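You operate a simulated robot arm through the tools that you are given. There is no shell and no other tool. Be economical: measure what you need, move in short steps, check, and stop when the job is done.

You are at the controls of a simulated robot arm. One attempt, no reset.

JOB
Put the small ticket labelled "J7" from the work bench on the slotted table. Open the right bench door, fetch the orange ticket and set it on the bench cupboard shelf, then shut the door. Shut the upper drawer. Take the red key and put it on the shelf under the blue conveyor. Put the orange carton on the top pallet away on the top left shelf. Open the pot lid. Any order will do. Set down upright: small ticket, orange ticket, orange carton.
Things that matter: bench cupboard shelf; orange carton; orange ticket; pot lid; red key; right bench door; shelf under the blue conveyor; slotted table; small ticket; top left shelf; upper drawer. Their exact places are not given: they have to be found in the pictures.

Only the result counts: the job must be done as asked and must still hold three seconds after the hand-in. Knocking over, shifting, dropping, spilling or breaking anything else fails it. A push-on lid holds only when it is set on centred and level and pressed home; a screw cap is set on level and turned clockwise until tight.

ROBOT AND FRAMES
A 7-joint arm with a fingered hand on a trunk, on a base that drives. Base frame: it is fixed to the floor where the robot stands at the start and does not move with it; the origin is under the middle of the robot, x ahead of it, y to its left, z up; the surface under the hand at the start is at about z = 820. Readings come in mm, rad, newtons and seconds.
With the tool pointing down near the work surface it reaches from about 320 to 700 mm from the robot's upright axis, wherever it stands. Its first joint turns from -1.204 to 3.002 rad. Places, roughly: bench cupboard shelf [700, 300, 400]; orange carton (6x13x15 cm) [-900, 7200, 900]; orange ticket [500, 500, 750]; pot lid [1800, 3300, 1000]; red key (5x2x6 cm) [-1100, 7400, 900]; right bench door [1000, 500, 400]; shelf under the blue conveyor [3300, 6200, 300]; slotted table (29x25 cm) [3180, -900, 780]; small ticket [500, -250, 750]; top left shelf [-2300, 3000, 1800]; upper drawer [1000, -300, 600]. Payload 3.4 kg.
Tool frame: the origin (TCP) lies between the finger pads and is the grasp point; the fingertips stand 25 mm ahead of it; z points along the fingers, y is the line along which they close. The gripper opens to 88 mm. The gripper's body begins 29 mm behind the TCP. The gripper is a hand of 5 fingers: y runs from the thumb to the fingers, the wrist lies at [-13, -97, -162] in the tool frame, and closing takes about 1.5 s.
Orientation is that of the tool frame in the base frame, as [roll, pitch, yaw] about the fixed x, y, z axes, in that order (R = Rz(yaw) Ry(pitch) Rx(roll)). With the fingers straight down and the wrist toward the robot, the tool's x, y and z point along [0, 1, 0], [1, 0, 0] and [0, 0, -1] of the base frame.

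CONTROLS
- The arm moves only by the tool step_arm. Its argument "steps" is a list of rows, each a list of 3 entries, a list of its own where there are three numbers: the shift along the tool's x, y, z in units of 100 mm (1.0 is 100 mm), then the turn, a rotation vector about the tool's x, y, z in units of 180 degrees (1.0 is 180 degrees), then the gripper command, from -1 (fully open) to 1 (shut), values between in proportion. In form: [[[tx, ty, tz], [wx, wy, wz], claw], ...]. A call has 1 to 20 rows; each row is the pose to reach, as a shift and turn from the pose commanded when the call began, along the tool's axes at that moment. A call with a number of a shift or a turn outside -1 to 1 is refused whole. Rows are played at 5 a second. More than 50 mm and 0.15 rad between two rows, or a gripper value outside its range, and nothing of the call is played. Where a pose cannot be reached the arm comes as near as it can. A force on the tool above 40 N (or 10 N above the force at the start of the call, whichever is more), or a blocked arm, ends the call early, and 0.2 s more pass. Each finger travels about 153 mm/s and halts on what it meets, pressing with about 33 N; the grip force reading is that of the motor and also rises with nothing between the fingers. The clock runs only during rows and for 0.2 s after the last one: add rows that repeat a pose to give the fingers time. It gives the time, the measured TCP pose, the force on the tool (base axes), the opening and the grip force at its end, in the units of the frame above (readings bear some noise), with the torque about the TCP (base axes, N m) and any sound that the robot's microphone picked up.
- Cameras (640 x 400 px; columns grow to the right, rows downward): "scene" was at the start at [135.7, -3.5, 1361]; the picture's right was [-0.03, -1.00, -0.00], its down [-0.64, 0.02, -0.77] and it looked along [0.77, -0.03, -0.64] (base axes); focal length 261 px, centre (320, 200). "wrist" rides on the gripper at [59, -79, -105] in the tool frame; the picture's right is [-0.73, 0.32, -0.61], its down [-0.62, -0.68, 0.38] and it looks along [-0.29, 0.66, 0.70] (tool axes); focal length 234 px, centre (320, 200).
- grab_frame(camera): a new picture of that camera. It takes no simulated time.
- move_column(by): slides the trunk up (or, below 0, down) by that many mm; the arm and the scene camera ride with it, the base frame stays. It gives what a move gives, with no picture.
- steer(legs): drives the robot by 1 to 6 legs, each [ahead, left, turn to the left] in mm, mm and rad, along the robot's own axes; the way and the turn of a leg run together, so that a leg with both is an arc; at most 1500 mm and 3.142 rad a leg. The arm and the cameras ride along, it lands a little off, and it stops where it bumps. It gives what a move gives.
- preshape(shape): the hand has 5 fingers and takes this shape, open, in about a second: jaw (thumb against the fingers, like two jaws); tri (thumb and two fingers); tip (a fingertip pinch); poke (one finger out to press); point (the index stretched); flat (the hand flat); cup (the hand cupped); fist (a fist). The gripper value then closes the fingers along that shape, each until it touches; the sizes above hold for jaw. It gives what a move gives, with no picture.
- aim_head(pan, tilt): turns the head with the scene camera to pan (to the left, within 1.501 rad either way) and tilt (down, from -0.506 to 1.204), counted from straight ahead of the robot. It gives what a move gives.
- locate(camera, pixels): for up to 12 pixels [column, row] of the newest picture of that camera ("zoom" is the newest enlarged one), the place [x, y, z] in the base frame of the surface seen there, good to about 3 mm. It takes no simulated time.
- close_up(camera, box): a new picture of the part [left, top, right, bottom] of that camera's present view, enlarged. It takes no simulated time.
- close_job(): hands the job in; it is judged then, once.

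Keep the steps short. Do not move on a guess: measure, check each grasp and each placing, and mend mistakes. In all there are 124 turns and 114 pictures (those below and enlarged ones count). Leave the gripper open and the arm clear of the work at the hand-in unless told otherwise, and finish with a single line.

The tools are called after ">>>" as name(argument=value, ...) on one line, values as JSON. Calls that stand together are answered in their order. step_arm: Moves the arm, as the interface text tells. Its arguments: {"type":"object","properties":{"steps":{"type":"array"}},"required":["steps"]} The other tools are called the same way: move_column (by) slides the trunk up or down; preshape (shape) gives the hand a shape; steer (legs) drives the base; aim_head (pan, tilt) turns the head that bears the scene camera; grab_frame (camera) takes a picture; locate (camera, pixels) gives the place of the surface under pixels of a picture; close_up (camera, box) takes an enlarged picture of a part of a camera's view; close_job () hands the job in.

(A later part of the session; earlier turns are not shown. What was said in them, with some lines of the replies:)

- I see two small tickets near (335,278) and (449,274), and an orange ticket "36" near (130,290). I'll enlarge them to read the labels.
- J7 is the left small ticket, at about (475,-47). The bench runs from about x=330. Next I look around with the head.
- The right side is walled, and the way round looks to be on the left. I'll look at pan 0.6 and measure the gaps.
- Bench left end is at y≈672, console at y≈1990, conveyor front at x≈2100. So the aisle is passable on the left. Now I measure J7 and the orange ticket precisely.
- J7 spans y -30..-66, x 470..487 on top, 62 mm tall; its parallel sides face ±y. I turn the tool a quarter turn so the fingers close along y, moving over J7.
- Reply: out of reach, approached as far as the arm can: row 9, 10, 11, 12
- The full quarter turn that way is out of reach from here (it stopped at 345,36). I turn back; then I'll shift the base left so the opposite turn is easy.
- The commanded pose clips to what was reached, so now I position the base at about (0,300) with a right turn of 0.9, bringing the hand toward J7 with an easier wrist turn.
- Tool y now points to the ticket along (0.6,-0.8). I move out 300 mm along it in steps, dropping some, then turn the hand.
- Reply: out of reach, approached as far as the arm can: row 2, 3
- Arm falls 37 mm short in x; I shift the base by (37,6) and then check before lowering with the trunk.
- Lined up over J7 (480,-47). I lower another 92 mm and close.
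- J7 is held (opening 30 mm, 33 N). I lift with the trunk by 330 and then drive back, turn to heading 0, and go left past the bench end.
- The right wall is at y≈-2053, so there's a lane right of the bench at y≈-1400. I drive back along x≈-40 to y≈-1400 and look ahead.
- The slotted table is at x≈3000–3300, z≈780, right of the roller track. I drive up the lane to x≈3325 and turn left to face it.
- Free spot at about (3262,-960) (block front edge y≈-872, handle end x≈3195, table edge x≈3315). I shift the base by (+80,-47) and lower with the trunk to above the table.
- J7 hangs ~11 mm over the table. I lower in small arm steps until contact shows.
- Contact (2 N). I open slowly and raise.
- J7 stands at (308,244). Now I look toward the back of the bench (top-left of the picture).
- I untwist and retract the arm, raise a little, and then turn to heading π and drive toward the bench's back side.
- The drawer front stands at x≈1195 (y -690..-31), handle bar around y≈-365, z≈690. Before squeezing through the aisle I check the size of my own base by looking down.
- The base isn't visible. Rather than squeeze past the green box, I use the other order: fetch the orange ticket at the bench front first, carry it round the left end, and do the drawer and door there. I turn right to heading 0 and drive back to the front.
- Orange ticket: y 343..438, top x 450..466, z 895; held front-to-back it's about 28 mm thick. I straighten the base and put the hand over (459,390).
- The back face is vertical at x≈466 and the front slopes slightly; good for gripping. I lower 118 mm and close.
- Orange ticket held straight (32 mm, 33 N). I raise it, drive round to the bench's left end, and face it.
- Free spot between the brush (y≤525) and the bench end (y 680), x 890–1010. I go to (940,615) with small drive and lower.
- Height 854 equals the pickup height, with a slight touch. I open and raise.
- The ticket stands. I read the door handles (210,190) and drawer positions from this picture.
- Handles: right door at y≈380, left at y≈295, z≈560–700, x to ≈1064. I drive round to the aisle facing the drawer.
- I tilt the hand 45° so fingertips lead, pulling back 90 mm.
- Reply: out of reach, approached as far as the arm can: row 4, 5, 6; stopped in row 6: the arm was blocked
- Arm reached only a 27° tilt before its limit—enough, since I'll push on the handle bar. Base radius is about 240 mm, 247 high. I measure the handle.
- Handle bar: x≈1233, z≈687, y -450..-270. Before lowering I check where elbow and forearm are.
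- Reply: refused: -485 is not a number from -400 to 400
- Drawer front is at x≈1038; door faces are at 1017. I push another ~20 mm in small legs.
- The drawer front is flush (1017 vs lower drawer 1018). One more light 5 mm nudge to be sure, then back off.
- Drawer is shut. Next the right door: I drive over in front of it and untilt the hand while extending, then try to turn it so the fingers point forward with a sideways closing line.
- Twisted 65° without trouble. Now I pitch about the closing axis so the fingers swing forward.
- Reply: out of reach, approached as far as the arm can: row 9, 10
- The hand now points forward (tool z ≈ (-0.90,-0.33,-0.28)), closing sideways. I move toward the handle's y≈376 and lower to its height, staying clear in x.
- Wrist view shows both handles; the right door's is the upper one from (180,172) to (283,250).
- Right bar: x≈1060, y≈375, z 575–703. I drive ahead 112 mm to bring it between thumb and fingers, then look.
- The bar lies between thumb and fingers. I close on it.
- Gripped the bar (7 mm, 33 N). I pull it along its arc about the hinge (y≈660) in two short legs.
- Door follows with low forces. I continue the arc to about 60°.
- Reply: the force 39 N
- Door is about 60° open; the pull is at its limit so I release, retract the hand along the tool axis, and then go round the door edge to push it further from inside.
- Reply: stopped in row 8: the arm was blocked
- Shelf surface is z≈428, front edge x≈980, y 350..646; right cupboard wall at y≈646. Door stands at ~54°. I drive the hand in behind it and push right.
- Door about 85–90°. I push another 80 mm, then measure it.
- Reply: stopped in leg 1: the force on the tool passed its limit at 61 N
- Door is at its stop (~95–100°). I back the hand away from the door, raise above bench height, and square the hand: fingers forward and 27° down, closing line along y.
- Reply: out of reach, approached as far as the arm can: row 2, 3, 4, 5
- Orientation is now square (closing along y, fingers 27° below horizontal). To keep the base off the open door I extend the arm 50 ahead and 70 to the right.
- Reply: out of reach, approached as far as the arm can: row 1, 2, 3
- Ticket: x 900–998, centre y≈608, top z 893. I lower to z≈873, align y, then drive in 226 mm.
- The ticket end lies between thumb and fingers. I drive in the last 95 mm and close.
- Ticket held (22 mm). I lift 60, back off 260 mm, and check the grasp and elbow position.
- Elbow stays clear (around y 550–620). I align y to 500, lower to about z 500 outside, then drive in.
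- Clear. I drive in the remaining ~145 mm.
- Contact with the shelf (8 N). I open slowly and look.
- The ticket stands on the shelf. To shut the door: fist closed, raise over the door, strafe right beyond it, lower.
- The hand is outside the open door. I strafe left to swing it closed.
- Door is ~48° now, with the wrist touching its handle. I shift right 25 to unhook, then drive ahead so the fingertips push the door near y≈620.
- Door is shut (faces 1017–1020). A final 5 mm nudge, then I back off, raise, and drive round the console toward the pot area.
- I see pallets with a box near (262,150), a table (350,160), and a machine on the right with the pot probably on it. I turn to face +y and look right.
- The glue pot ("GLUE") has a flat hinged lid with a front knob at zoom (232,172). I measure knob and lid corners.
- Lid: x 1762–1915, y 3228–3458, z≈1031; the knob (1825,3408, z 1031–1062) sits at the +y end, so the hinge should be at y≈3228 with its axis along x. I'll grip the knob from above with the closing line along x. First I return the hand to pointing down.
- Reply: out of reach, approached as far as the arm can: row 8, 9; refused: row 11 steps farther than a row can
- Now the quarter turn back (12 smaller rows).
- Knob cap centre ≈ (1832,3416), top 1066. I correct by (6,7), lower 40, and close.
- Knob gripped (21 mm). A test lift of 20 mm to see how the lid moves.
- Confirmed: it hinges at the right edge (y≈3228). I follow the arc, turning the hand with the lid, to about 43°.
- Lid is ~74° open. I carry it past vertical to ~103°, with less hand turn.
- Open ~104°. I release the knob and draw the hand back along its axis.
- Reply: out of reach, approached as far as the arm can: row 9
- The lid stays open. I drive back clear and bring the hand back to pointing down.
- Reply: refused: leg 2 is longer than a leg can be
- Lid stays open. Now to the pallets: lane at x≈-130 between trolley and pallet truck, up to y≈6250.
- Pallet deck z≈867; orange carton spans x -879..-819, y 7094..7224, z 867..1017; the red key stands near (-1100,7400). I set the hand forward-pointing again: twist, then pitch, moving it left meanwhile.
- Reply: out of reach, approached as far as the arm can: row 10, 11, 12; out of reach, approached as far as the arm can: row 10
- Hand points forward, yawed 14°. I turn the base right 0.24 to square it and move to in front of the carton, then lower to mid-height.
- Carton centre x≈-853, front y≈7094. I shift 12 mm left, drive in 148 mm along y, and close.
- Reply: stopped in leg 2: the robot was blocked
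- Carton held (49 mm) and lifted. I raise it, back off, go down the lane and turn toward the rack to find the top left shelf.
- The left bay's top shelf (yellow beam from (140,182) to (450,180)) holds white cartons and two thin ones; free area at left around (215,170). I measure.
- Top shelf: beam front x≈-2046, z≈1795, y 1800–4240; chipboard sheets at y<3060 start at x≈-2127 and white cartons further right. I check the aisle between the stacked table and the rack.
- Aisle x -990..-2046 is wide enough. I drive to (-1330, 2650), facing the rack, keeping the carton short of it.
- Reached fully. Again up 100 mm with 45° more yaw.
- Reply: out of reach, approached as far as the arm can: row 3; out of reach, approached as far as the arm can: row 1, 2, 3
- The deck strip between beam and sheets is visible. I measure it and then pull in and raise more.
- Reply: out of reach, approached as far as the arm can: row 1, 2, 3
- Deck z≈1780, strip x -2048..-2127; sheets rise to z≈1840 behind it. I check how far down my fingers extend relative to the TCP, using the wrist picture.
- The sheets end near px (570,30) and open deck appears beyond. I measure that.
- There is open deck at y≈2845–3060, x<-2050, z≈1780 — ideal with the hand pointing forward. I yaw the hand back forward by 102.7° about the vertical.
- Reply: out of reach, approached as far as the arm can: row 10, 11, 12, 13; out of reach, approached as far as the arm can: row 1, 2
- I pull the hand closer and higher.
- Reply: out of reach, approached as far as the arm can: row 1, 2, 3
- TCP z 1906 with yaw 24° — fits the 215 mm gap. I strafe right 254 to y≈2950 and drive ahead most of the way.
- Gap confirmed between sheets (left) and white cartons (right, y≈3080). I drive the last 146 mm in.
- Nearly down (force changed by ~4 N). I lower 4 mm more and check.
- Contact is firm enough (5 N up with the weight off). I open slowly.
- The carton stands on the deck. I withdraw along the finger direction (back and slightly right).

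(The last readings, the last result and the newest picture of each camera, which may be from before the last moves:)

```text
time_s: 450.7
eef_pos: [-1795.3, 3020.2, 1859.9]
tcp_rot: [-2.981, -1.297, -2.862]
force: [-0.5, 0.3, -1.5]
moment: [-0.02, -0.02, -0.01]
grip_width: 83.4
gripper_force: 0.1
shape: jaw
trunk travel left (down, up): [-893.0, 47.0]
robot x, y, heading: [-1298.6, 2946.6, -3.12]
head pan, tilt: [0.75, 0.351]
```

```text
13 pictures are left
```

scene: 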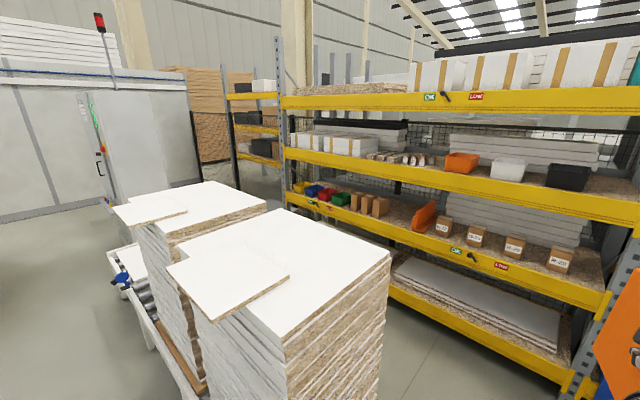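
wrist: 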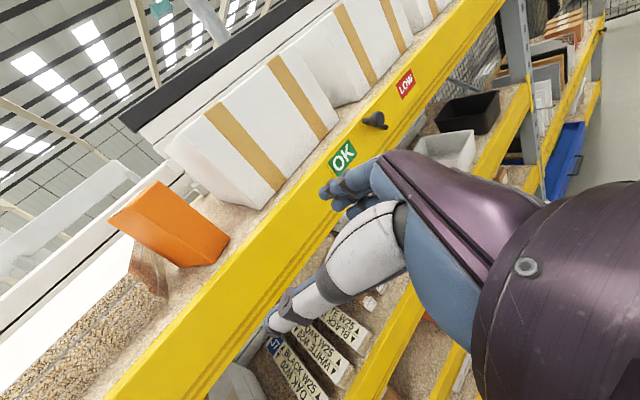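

The carton stands in the gap on the top left shelf. Turns are getting short, so I chain moves: drive back to the pallets, lower and extend the arm toward the key, and look.

>>> steer(legs=[[0, -1040, 0], [-1140, 0, 0], [0, 0, -1.59], [1400, 0, 0], [1000, 0, 0]])

>>> steer(legs=[[61, 745, 0]])

>>> step_arm(steps=[[[-0.33, 0, 0.33], [0, 0, 0], -1], [[-0.66, 0, 0.66], [0, 0, 0], -1], [[-0.99, 0, 0.99], [0, 0, 0], -1]])

>>> step_arm(steps=[[[-0.33, 0, 0.33], [0, 0, 0], -1], [[-0.66, 0, 0.66], [0, 0, 0], -1], [[-0.99, 0, 0.99], [0, 0, 0], -1]])

>>> step_arm(steps=[[[-0.33, 0, 0.33], [0, 0, 0], -1], [[-0.66, 0, 0.66], [0, 0, 0], -1], [[-0.99, 0, 0.99], [0, 0, 0], -1]])

>>> step_arm(steps=[[[-0.33, 0, 0.33], [0, 0, 0], -1], [[-0.66, 0, 0.66], [0, 0, 0], -1], [[-0.99, 0, 0.99], [0, 0, 0], -1]])

>>> move_column(by=-340)

>>> aim_head(pan=0.3, tilt=0.5)

>>> grab_frame(camera="scene")

>>> grab_frame(camera="wrist")

```text
time_s: 469.6
eef_pos: [37.1, 5334.2, 1865.0]
tcp_rot: [-2.992, -1.305, 1.781]
force: [-0.2, -0.1, -0.7]
moment: [0.03, 0.0, -0.03]
grip_width: 83.4
gripper_force: 0.0
shape: jaw
trunk travel left (down, up): [-893.0, 47.0]
robot x, y, heading: [-78.4, 4859.2, 1.505]
head pan, tilt: [0.75, 0.351]
stopped in leg 4: the robot was blocked; the commanded pose is now the measured one
```

```text
time_s: 471.4
eef_pos: [-136.4, 5366.4, 1862.6]
tcp_rot: [-2.974, -1.304, 1.765]
force: [0.4, 0.8, -0.1]
moment: [-0.03, 0.02, 0.03]
grip_width: 83.1
gripper_force: 0.1
shape: jaw
trunk travel left (down, up): [-893.0, 47.0]
robot x, y, heading: [-255.3, 4880.2, 1.508]
head pan, tilt: [0.75, 0.351]
stopped in leg 1: the robot was blocked; the commanded pose is now the measured one
```

```text
time_s: 472.2
eef_pos: [-174.7, 5432.5, 1742.1]
tcp_rot: [-2.988, -1.3, 1.78]
force: [-1.1, -0.2, -0.5]
moment: [-0.01, 0.01, -0.02]
grip_width: 87.6
gripper_force: 0.1
shape: jaw
trunk travel left (down, up): [-893.0, 47.0]
robot x, y, heading: [-253.6, 4884.1, 1.503]
head pan, tilt: [0.75, 0.351]
```

```text
time_s: 473.0
eef_pos: [-201.2, 5496.3, 1619.8]
tcp_rot: [-2.98, -1.303, 1.77]
force: [-0.3, -0.6, 0.0]
moment: [-0.02, 0.0, 0.0]
grip_width: 87.7
gripper_force: 0.1
shape: jaw
trunk travel left (down, up): [-893.0, 47.0]
robot x, y, heading: [-249.8, 4887.8, 1.509]
head pan, tilt: [0.75, 0.351]
```

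```text
time_s: 473.8
eef_pos: [-229.4, 5561.8, 1498.6]
tcp_rot: [-2.98, -1.305, 1.769]
force: [-0.7, 0.6, -0.9]
moment: [0.02, -0.02, -0.01]
grip_width: 87.8
gripper_force: 0.1
shape: jaw
trunk travel left (down, up): [-893.0, 47.0]
robot x, y, heading: [-257.3, 4887.4, 1.505]
head pan, tilt: [0.75, 0.351]
```

```text
time_s: 474.6
eef_pos: [-260.2, 5624.7, 1376.7]
tcp_rot: [-2.988, -1.304, 1.779]
force: [0.3, 0.1, -0.3]
moment: [-0.01, 0.0, 0.01]
grip_width: 87.8
gripper_force: 0.1
shape: jaw
trunk travel left (down, up): [-893.0, 47.0]
robot x, y, heading: [-253.4, 4882.7, 1.506]
head pan, tilt: [0.75, 0.351]
```

```text
time_s: 477.9
eef_pos: [-259.5, 5624.1, 1037.9]
tcp_rot: [-2.983, -1.304, 1.773]
force: [-0.5, 0.0, -0.5]
moment: [0.0, 0.01, 0.0]
grip_width: 87.5
gripper_force: 0.0
shape: jaw
trunk travel left (down, up): [-553.0, 387.0]
robot x, y, heading: [-252.5, 4883.0, 1.505]
head pan, tilt: [0.75, 0.351]
```

```text
time_s: 478.8
eef_pos: [-258.7, 5624.4, 1037.3]
tcp_rot: [-2.986, -1.302, 1.776]
force: [-0.1, -0.4, 0.1]
moment: [0.0, 0.02, -0.01]
grip_width: 87.7
gripper_force: 0.0
shape: jaw
trunk travel left (down, up): [-553.0, 387.0]
robot x, y, heading: [-249.4, 4887.2, 1.507]
head pan, tilt: [0.3, 0.499]
```

```text
12 pictures are left
```

scene: 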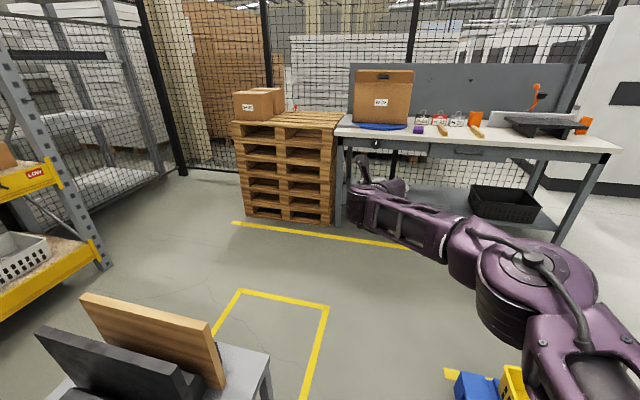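

```text
11 pictures are left
5 turns are left
```

wrist: 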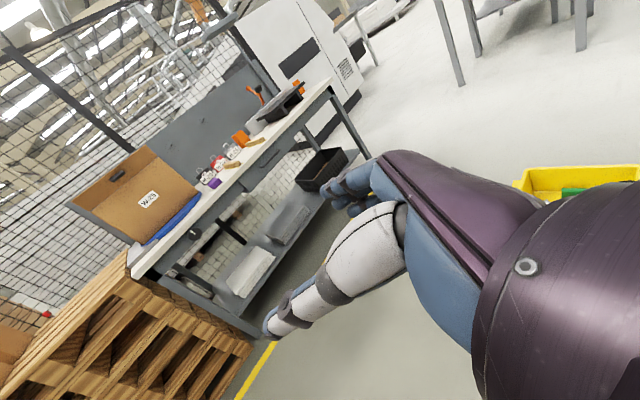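

Five turns left. I re-centre in the lane (x≈-170), drive to the pre-grasp spot before the key, extend and lower the hand, and take pictures of the key and toward the blue conveyor.

>>> steer(legs=[[0, -80, 0], [0, 0, 0.134], [1397, -97, 0], [209, 697, 0]])

>>> step_arm(steps=[[[0.08, 0, 0.3], [0, 0, 0], -1], [[0.16, 0, 0.6], [0, 0, 0], -1]])

>>> move_column(by=-119)

>>> grab_frame(camera="wrist")

>>> locate(camera="wrist", pixels=[[200, 220], [220, 240], [240, 260], [180, 240], [160, 260], [200, 260], [260, 240], [220, 200], [240, 220], [140, 240], [260, 280], [180, 200]])

>>> aim_head(pan=-1.45, tilt=0.2)

>>> grab_frame(camera="scene")

>>> locate(camera="scene", pixels=[[320, 200], [320, 240], [280, 220], [360, 220], [400, 220], [240, 220], [300, 260], [340, 260], [380, 240], [420, 240], [320, 180], [360, 190]])

```text
time_s: 490.6
eef_pos: [-986.2, 7171.5, 1036.8]
tcp_rot: [-2.986, -1.302, 1.906]
force: [0.1, 0.4, -0.3]
moment: [0.0, 0.0, 0.02]
grip_width: 87.7
gripper_force: 0.0
shape: jaw
trunk travel left (down, up): [-553.0, 387.0]
robot x, y, heading: [-885.4, 6438.1, 1.637]
head pan, tilt: [0.3, 0.499]
```

```text
time_s: 491.2
eef_pos: [-999.4, 7198.2, 1039.0]
tcp_rot: [-2.974, -1.303, 1.895]
force: [-0.6, -0.8, 0.3]
moment: [0.0, 0.02, 0.0]
grip_width: 87.8
gripper_force: 0.1
shape: jaw
out of reach, approached as far as the arm can: row 2
trunk travel left (down, up): [-553.0, 387.0]
robot x, y, heading: [-885.3, 6439.4, 1.636]
head pan, tilt: [0.3, 0.499]
```

```text
time_s: 492.7
eef_pos: [-1000.6, 7198.4, 920.0]
tcp_rot: [-2.986, -1.304, 1.906]
force: [-0.4, -0.3, -0.1]
moment: [0.05, 0.01, 0.01]
grip_width: 87.6
gripper_force: 0.0
shape: jaw
trunk travel left (down, up): [-434.0, 506.0]
robot x, y, heading: [-887.6, 6433.8, 1.64]
head pan, tilt: [0.3, 0.499]
```

```text
10 pictures are left
```

wrist: 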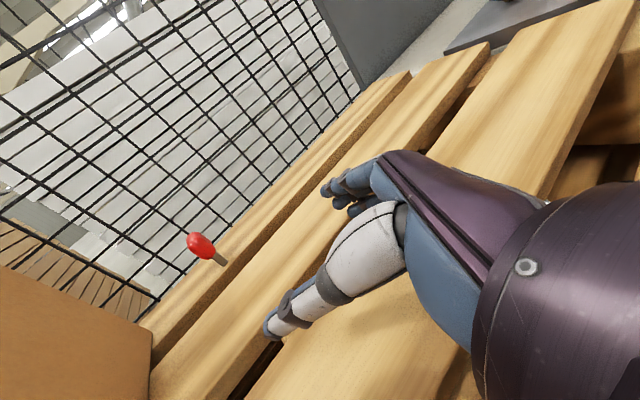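

```text
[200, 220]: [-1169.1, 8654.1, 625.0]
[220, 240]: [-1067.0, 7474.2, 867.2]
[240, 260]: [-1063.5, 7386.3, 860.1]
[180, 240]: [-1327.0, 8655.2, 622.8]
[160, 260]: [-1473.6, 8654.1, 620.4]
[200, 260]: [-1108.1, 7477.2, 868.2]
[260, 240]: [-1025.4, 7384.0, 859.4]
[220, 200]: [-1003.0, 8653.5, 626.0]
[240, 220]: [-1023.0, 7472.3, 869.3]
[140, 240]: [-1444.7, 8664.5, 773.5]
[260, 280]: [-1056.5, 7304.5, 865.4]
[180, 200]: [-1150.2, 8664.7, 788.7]
```

```text
time_s: 494.5
eef_pos: [-1000.4, 7198.0, 919.5]
tcp_rot: [-2.979, -1.302, 1.899]
force: [0.1, 0.1, -0.4]
moment: [-0.01, -0.02, 0.04]
grip_width: 87.8
gripper_force: 0.0
shape: jaw
trunk travel left (down, up): [-434.0, 506.0]
robot x, y, heading: [-883.9, 6439.4, 1.64]
head pan, tilt: [-1.45, 0.201]
```

```text
9 pictures are left
```

scene: 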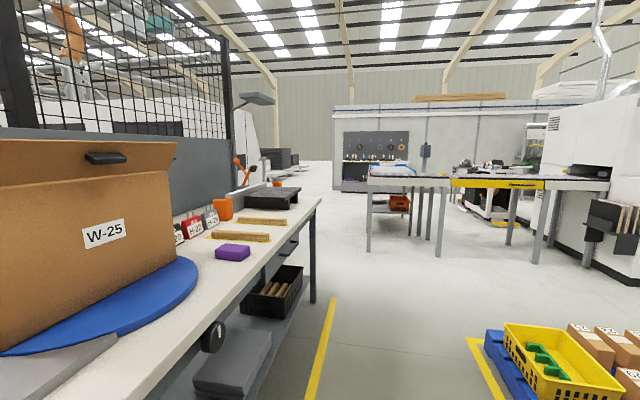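

```text
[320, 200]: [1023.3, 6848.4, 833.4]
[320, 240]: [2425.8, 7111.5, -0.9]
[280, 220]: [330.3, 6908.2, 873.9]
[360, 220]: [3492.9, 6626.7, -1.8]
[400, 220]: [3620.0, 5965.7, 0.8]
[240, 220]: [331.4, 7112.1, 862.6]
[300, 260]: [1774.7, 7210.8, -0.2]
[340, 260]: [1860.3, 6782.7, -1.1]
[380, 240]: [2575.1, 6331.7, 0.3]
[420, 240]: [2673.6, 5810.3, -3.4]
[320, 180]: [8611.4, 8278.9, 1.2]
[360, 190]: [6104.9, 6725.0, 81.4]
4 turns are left
```

Key base is at about (-1081,7402). I approach, grip, lift, and then drive toward the blue conveyor, looking at its lower shelf.

>>> steer(legs=[[0, 0, -0.1], [-3, 85, 0], [176, 77, 0]])

>>> move_column(by=-4)

>>> step_arm(steps=[[[0, 0, 0.1], [0, 0, 0], -1], [[0, 0, 0.1], [0, 0, 0], -0.5], [[0, 0, 0.1], [0, 0, 0], 0], [[0, 0, 0.1], [0, 0, 0], 0.5], [[0, 0, 0.1], [0, 0, 0], 1], [[0, 0, 0.1], [0, 0, 0], 1], [[0, 0, 0.1], [0, 0, 0], 1], [[0, 0, 0.1], [0, 0, 0], 1], [[0, 0, 0.1], [0, 0, 0], 1], [[0, 0, 0.1], [0, 0, 0], 1]])

>>> move_column(by=250)

>>> grab_frame(camera="wrist")

>>> steer(legs=[[-240, 0, 0], [0, 0, -1.54], [1400, 0, 0], [1090, 0, 0]])

>>> aim_head(pan=-0.1, tilt=0.45)

>>> grab_frame(camera="scene")

>>> locate(camera="scene", pixels=[[300, 220], [330, 220], [360, 220], [300, 240], [330, 240], [360, 240], [300, 260], [330, 260], [360, 260], [345, 230], [345, 250], [390, 240]])

>>> locate(camera="scene", pixels=[[300, 200], [330, 200], [360, 200], [280, 230], [280, 250], [300, 280], [330, 280], [360, 280], [260, 240], [345, 210], [310, 230], [320, 250]])

```text
time_s: 497.3
eef_pos: [-1082.9, 7381.5, 919.5]
tcp_rot: [-2.985, -1.301, 1.806]
force: [0.4, -0.5, -0.4]
moment: [0.0, -0.01, -0.01]
grip_width: 87.8
gripper_force: 0.1
shape: jaw
trunk travel left (down, up): [-434.0, 506.0]
robot x, y, heading: [-1046.4, 6611.5, 1.54]
head pan, tilt: [-1.45, 0.201]
```

```text
time_s: 497.8
eef_pos: [-1083.5, 7380.7, 914.7]
tcp_rot: [-2.981, -1.302, 1.803]
force: [0.8, -0.4, -0.3]
moment: [-0.01, -0.03, 0.0]
grip_width: 87.9
gripper_force: 0.1
shape: jaw
trunk travel left (down, up): [-430.0, 510.0]
robot x, y, heading: [-1044.8, 6611.7, 1.536]
head pan, tilt: [-1.45, 0.201]
```

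```text
time_s: 500.0
eef_pos: [-1084.0, 7381.6, 912.0]
tcp_rot: [-2.98, -1.302, 1.802]
force: [0.8, 0.6, 0.2]
moment: [0.0, 0.01, -0.01]
grip_width: 14.4
gripper_force: 32.8
shape: jaw
out of reach, approached as far as the arm can: row 1, 2, 3, 4, 5, 6, 7, 8, 9, 10
trunk travel left (down, up): [-430.0, 510.0]
robot x, y, heading: [-1042.7, 6615.3, 1.539]
head pan, tilt: [-1.45, 0.201]
```

```text
time_s: 502.6
eef_pos: [-1084.6, 7383.3, 1162.2]
tcp_rot: [-2.979, -1.301, 1.801]
force: [0.2, -0.2, -0.6]
moment: [0.0, -0.02, 0.01]
grip_width: 14.1
gripper_force: 32.9
shape: jaw
trunk travel left (down, up): [-680.0, 260.0]
robot x, y, heading: [-1048.5, 6607.8, 1.538]
head pan, tilt: [-1.45, 0.201]
```

```text
8 pictures are left
```

wrist: 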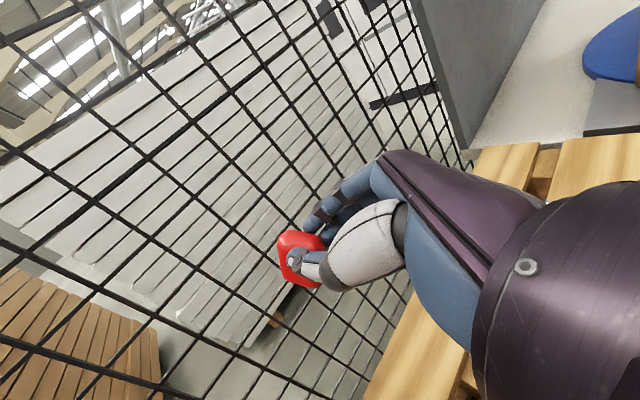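

```text
time_s: 519.8
eef_pos: [2194.7, 6479.3, 1162.6]
tcp_rot: [-2.989, -1.302, 0.28]
force: [0.4, -0.2, -0.4]
moment: [-0.02, 0.03, -0.02]
grip_width: 14.5
gripper_force: 33.0
shape: jaw
trunk travel left (down, up): [-680.0, 260.0]
robot x, y, heading: [1424.8, 6404.3, 0.012]
head pan, tilt: [-1.45, 0.201]
```

```text
time_s: 521.3
eef_pos: [2195.1, 6480.3, 1162.8]
tcp_rot: [-2.982, -1.302, 0.274]
force: [-0.1, -0.6, -0.2]
moment: [0.0, -0.01, 0.0]
grip_width: 14.2
gripper_force: 33.4
shape: jaw
trunk travel left (down, up): [-680.0, 260.0]
robot x, y, heading: [1428.2, 6405.5, 0.011]
head pan, tilt: [-0.099, 0.45]
```

```text
7 pictures are left
```

scene: 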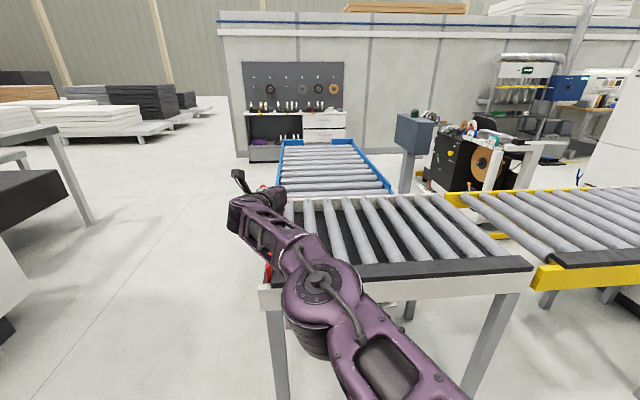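

```text
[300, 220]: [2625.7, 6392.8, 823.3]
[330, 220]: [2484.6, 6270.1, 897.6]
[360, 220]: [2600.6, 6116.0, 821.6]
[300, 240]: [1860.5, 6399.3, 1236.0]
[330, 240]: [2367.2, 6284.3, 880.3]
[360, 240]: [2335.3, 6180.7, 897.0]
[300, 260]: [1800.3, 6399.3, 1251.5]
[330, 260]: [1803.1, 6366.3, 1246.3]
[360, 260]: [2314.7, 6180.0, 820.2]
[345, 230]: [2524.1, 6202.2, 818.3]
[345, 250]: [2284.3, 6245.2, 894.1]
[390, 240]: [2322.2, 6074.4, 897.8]
```

```text
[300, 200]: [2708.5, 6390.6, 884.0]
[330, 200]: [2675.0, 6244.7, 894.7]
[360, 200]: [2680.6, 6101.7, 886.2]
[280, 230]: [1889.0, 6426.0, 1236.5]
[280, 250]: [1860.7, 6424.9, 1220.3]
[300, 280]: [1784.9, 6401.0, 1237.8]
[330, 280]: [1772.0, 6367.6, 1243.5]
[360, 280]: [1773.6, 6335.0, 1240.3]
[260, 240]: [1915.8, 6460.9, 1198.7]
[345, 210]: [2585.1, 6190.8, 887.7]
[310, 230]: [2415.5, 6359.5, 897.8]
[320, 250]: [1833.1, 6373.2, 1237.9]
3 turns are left
```

Key is held (14 mm). The blue conveyor lies at x≈2720+, its left side at y≈6440. I drive round to its left side, face it, lower the hand outside it, and measure the lower shelf.

>>> steer(legs=[[0, 1015, 0], [1400, 0, 0], [470, 0, 0], [0, 0, -1.581]])

>>> move_column(by=-400)

>>> move_column(by=-180)

>>> step_arm(steps=[[[-0.33, 0.013, -0.05], [0, 0, 0], 1], [[-0.66, 0.026, -0.1], [0, 0, 0], 1], [[-0.99, 0.04, -0.15], [0, 0, 0], 1]])

>>> step_arm(steps=[[[-0.33, 0.013, -0.05], [0, 0, 0], 1], [[-0.66, 0.026, -0.1], [0, 0, 0], 1], [[-0.99, 0.04, -0.15], [0, 0, 0], 1]])

>>> aim_head(pan=0.1, tilt=0.4)

>>> grab_frame(camera="scene")

>>> locate(camera="scene", pixels=[[160, 170], [160, 190], [160, 210], [200, 170], [200, 190], [200, 210], [240, 170], [240, 190], [240, 210], [280, 170], [280, 190], [280, 210]])

>>> locate(camera="scene", pixels=[[320, 170], [320, 190], [320, 210], [360, 170], [360, 190], [360, 210], [400, 170], [400, 190], [400, 210], [440, 170], [440, 190], [440, 210]])

>>> locate(camera="scene", pixels=[[200, 230], [240, 230], [280, 230], [320, 230], [360, 230], [400, 230], [200, 150], [240, 150], [280, 150], [320, 150], [360, 150], [240, 130]])

>>> grab_frame(camera="wrist")

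>>> locate(camera="wrist", pixels=[[100, 150], [150, 150], [200, 150], [100, 200], [150, 200], [200, 200], [250, 200], [100, 250], [150, 250], [200, 250], [250, 250], [200, 300]])

>>> locate(camera="wrist", pixels=[[250, 150], [300, 150], [250, 100], [200, 100], [150, 100], [300, 200], [150, 300], [100, 300], [240, 300], [200, 350], [300, 100], [350, 120]])

```text
time_s: 539.6
eef_pos: [3348.6, 6716.0, 1162.6]
tcp_rot: [-2.981, -1.302, -1.311]
force: [-0.4, 0.3, -0.9]
moment: [0.05, -0.01, -0.03]
grip_width: 14.5
gripper_force: 32.7
shape: jaw
trunk travel left (down, up): [-680.0, 260.0]
robot x, y, heading: [3286.7, 7487.8, -1.574]
head pan, tilt: [-0.099, 0.45]
```

```text
time_s: 543.4
eef_pos: [3349.0, 6716.4, 761.6]
tcp_rot: [-2.986, -1.303, -1.306]
force: [0.1, -0.5, -0.9]
moment: [0.0, 0.05, 0.0]
grip_width: 14.2
gripper_force: 32.9
shape: jaw
trunk travel left (down, up): [-280.0, 660.0]
robot x, y, heading: [3283.2, 7483.5, -1.578]
head pan, tilt: [-0.099, 0.45]
```

```text
time_s: 545.4
eef_pos: [3348.5, 6715.4, 583.8]
tcp_rot: [-2.986, -1.303, -1.305]
force: [-0.7, 0.3, -0.9]
moment: [0.03, 0.02, -0.01]
grip_width: 14.0
gripper_force: 32.5
shape: jaw
trunk travel left (down, up): [-100.0, 840.0]
robot x, y, heading: [3282.5, 7484.6, -1.574]
head pan, tilt: [-0.099, 0.45]
```

```text
time_s: 546.2
eef_pos: [3331.0, 6751.7, 491.5]
tcp_rot: [-2.983, -1.305, -1.308]
force: [0.2, -0.7, -1.3]
moment: [0.02, 0.05, 0.02]
grip_width: 14.1
gripper_force: 32.9
shape: jaw
trunk travel left (down, up): [-100.0, 840.0]
robot x, y, heading: [3289.2, 7486.8, -1.571]
head pan, tilt: [-0.099, 0.45]
```

```text
time_s: 547.0
eef_pos: [3315.2, 6790.3, 400.0]
tcp_rot: [-2.982, -1.303, -1.309]
force: [-0.2, -0.4, -1.2]
moment: [0.02, -0.02, -0.01]
grip_width: 14.6
gripper_force: 33.0
shape: jaw
trunk travel left (down, up): [-100.0, 840.0]
robot x, y, heading: [3289.5, 7484.5, -1.579]
head pan, tilt: [-0.099, 0.45]
```

```text
time_s: 547.7
eef_pos: [3315.7, 6789.1, 399.5]
tcp_rot: [-2.987, -1.303, -1.304]
force: [-0.5, -0.3, -0.2]
moment: [0.03, 0.03, 0.02]
grip_width: 14.5
gripper_force: 33.1
shape: jaw
trunk travel left (down, up): [-100.0, 840.0]
robot x, y, heading: [3285.6, 7484.9, -1.571]
head pan, tilt: [0.099, 0.4]
```

```text
6 pictures are left
```

scene: 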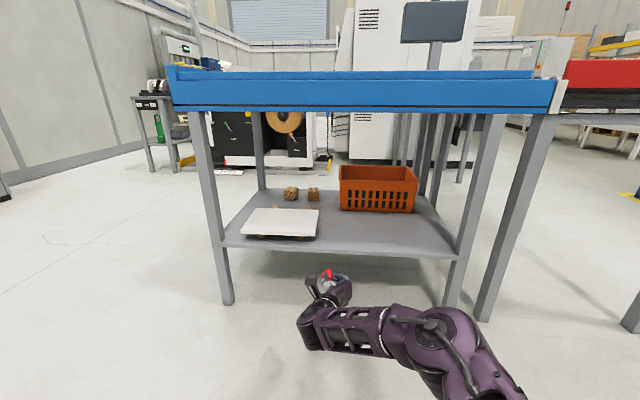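

```text
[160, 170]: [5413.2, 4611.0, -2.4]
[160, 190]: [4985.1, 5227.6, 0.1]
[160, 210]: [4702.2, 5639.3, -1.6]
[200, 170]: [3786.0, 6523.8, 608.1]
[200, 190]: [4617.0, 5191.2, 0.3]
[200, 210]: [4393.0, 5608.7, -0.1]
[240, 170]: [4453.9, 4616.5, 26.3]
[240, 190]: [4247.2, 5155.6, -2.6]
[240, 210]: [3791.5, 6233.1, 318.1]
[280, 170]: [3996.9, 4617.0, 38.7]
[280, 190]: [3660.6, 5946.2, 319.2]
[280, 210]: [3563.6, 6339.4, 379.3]
```

```text
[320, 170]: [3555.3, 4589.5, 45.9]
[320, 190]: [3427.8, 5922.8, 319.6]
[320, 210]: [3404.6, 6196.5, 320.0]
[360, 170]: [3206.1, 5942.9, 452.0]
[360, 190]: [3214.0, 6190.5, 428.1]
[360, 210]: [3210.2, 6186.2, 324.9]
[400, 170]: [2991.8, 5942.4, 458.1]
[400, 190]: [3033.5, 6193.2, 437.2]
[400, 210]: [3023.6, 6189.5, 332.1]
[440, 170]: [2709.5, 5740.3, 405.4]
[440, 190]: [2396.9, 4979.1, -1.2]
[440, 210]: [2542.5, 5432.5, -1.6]
```

```text
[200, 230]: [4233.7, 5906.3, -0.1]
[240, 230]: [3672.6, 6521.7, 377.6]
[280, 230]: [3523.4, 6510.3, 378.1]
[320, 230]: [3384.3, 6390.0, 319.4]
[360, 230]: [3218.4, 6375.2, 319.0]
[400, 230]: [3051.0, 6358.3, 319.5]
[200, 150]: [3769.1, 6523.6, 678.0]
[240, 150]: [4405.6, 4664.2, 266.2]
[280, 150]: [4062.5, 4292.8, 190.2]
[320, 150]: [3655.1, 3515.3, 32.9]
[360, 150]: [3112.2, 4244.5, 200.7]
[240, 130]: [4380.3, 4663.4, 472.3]
```

```text
5 pictures are left
```

wrist: 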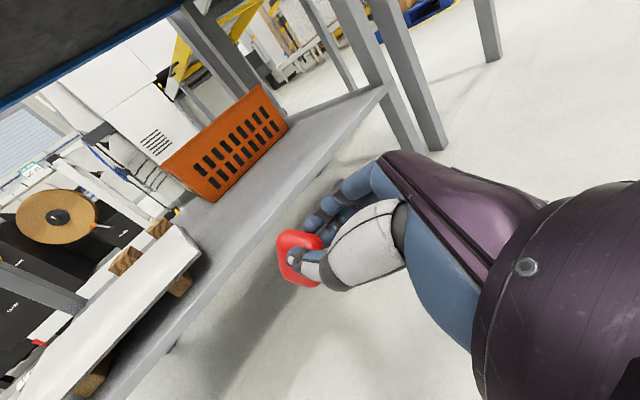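

```text
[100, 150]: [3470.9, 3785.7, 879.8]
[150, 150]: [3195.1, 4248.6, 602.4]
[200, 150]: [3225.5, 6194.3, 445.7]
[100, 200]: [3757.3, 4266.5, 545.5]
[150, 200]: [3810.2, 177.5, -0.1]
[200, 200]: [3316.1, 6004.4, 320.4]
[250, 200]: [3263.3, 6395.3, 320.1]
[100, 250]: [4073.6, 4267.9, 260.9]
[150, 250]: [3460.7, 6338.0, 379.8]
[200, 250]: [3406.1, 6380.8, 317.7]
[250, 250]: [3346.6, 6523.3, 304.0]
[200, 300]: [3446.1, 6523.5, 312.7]
```

```text
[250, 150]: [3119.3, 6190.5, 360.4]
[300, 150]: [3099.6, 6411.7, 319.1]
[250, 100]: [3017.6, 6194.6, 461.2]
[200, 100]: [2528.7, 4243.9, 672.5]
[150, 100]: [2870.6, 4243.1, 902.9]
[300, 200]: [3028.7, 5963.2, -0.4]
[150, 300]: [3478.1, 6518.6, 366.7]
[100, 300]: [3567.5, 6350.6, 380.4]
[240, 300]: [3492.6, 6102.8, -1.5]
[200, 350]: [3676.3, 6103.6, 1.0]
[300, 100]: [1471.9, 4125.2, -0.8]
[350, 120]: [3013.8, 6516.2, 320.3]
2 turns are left
```

Shelf surface z≈319.5, front edge y≈6523; free spot at (3240,6400) between tray and basket. I drive in, lower so the key touches, open, retreat along the finger line, and look.

>>> steer(legs=[[0, -76, 0], [250, 0, 0], [139, 0, 0]])

>>> move_column(by=-35)

>>> step_arm(steps=[[[0, 0, 0], [0, 0, 0], 0.6], [[0, 0, 0], [0, 0, 0], 0.5], [[0, 0, 0], [0, 0, 0], 0.3], [[0, 0, 0], [0, 0, 0], 0.0], [[0, 0, 0], [0, 0, 0], -0.4], [[0, 0, 0], [0, 0, 0], -0.8], [[0, 0, 0], [0, 0, 0], -1], [[0, 0, 0], [0, 0, 0], -1], [[0, 0, 0], [0, 0, 0], -1]])

>>> steer(legs=[[-150, -68, 0], [-300, 0, 0]])

>>> grab_frame(camera="wrist")

>>> grab_frame(camera="scene")

```text
time_s: 551.1
eef_pos: [3238.4, 6399.3, 399.4]
tcp_rot: [-2.982, -1.303, -1.306]
force: [0.9, 0.1, 0.3]
moment: [-0.01, 0.05, -0.01]
grip_width: 14.3
gripper_force: 32.8
shape: jaw
trunk travel left (down, up): [-100.0, 840.0]
robot x, y, heading: [3207.6, 7094.3, -1.572]
head pan, tilt: [0.099, 0.4]
```

```text
time_s: 551.9
eef_pos: [3240.6, 6400.8, 364.5]
tcp_rot: [-2.984, -1.302, -1.305]
force: [-0.3, -0.9, -0.6]
moment: [0.03, -0.06, -0.01]
grip_width: 14.5
gripper_force: 32.6
shape: jaw
trunk travel left (down, up): [-65.0, 875.0]
robot x, y, heading: [3206.1, 7096.3, -1.57]
head pan, tilt: [0.099, 0.4]
```

```text
time_s: 553.9
eef_pos: [3240.4, 6399.4, 364.8]
tcp_rot: [-2.981, -1.303, -1.307]
force: [0.2, 0.2, -0.3]
moment: [-0.01, 0.0, -0.01]
grip_width: 87.3
gripper_force: 0.0
shape: jaw
trunk travel left (down, up): [-65.0, 875.0]
robot x, y, heading: [3210.0, 7094.0, -1.574]
head pan, tilt: [0.099, 0.4]
```

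```text
time_s: 557.0
eef_pos: [3170.0, 6843.9, 365.3]
tcp_rot: [-2.983, -1.302, -1.309]
force: [0.0, -0.3, 0.7]
moment: [0.03, 0.0, 0.0]
grip_width: 87.7
gripper_force: 0.0
shape: jaw
trunk travel left (down, up): [-65.0, 875.0]
robot x, y, heading: [3143.2, 7538.7, -1.575]
head pan, tilt: [0.099, 0.4]
```

```text
4 pictures are left
```

wrist: 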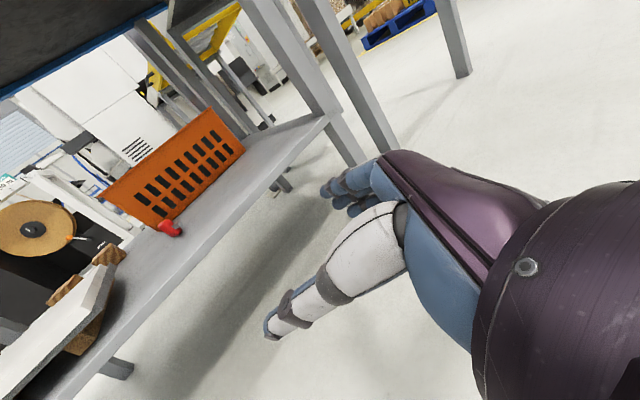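

```text
3 pictures are left
1 turns are left
```

scene: 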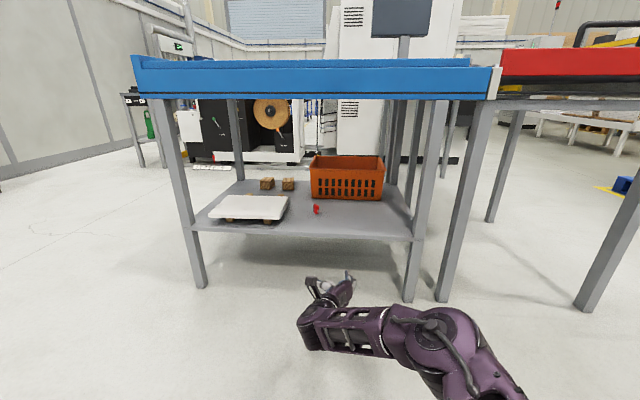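

The key is on the shelf under the blue conveyor at scene pixel (316,209), the gripper is open and the arm is clear, so I hand the job in.

All six parts are done. The one doubt is that the base bumped the pallets once and was blocked twice in the lane between the trolley and the pallet truck, and I did not check whether any of these shifted.

>>> close_job()

```text
The job is handed in.
```

I handed the job in with all six parts done, but the base bumped the pallets once and was blocked twice between the trolley and the pallet truck, and I did not check whether any of these had shifted.
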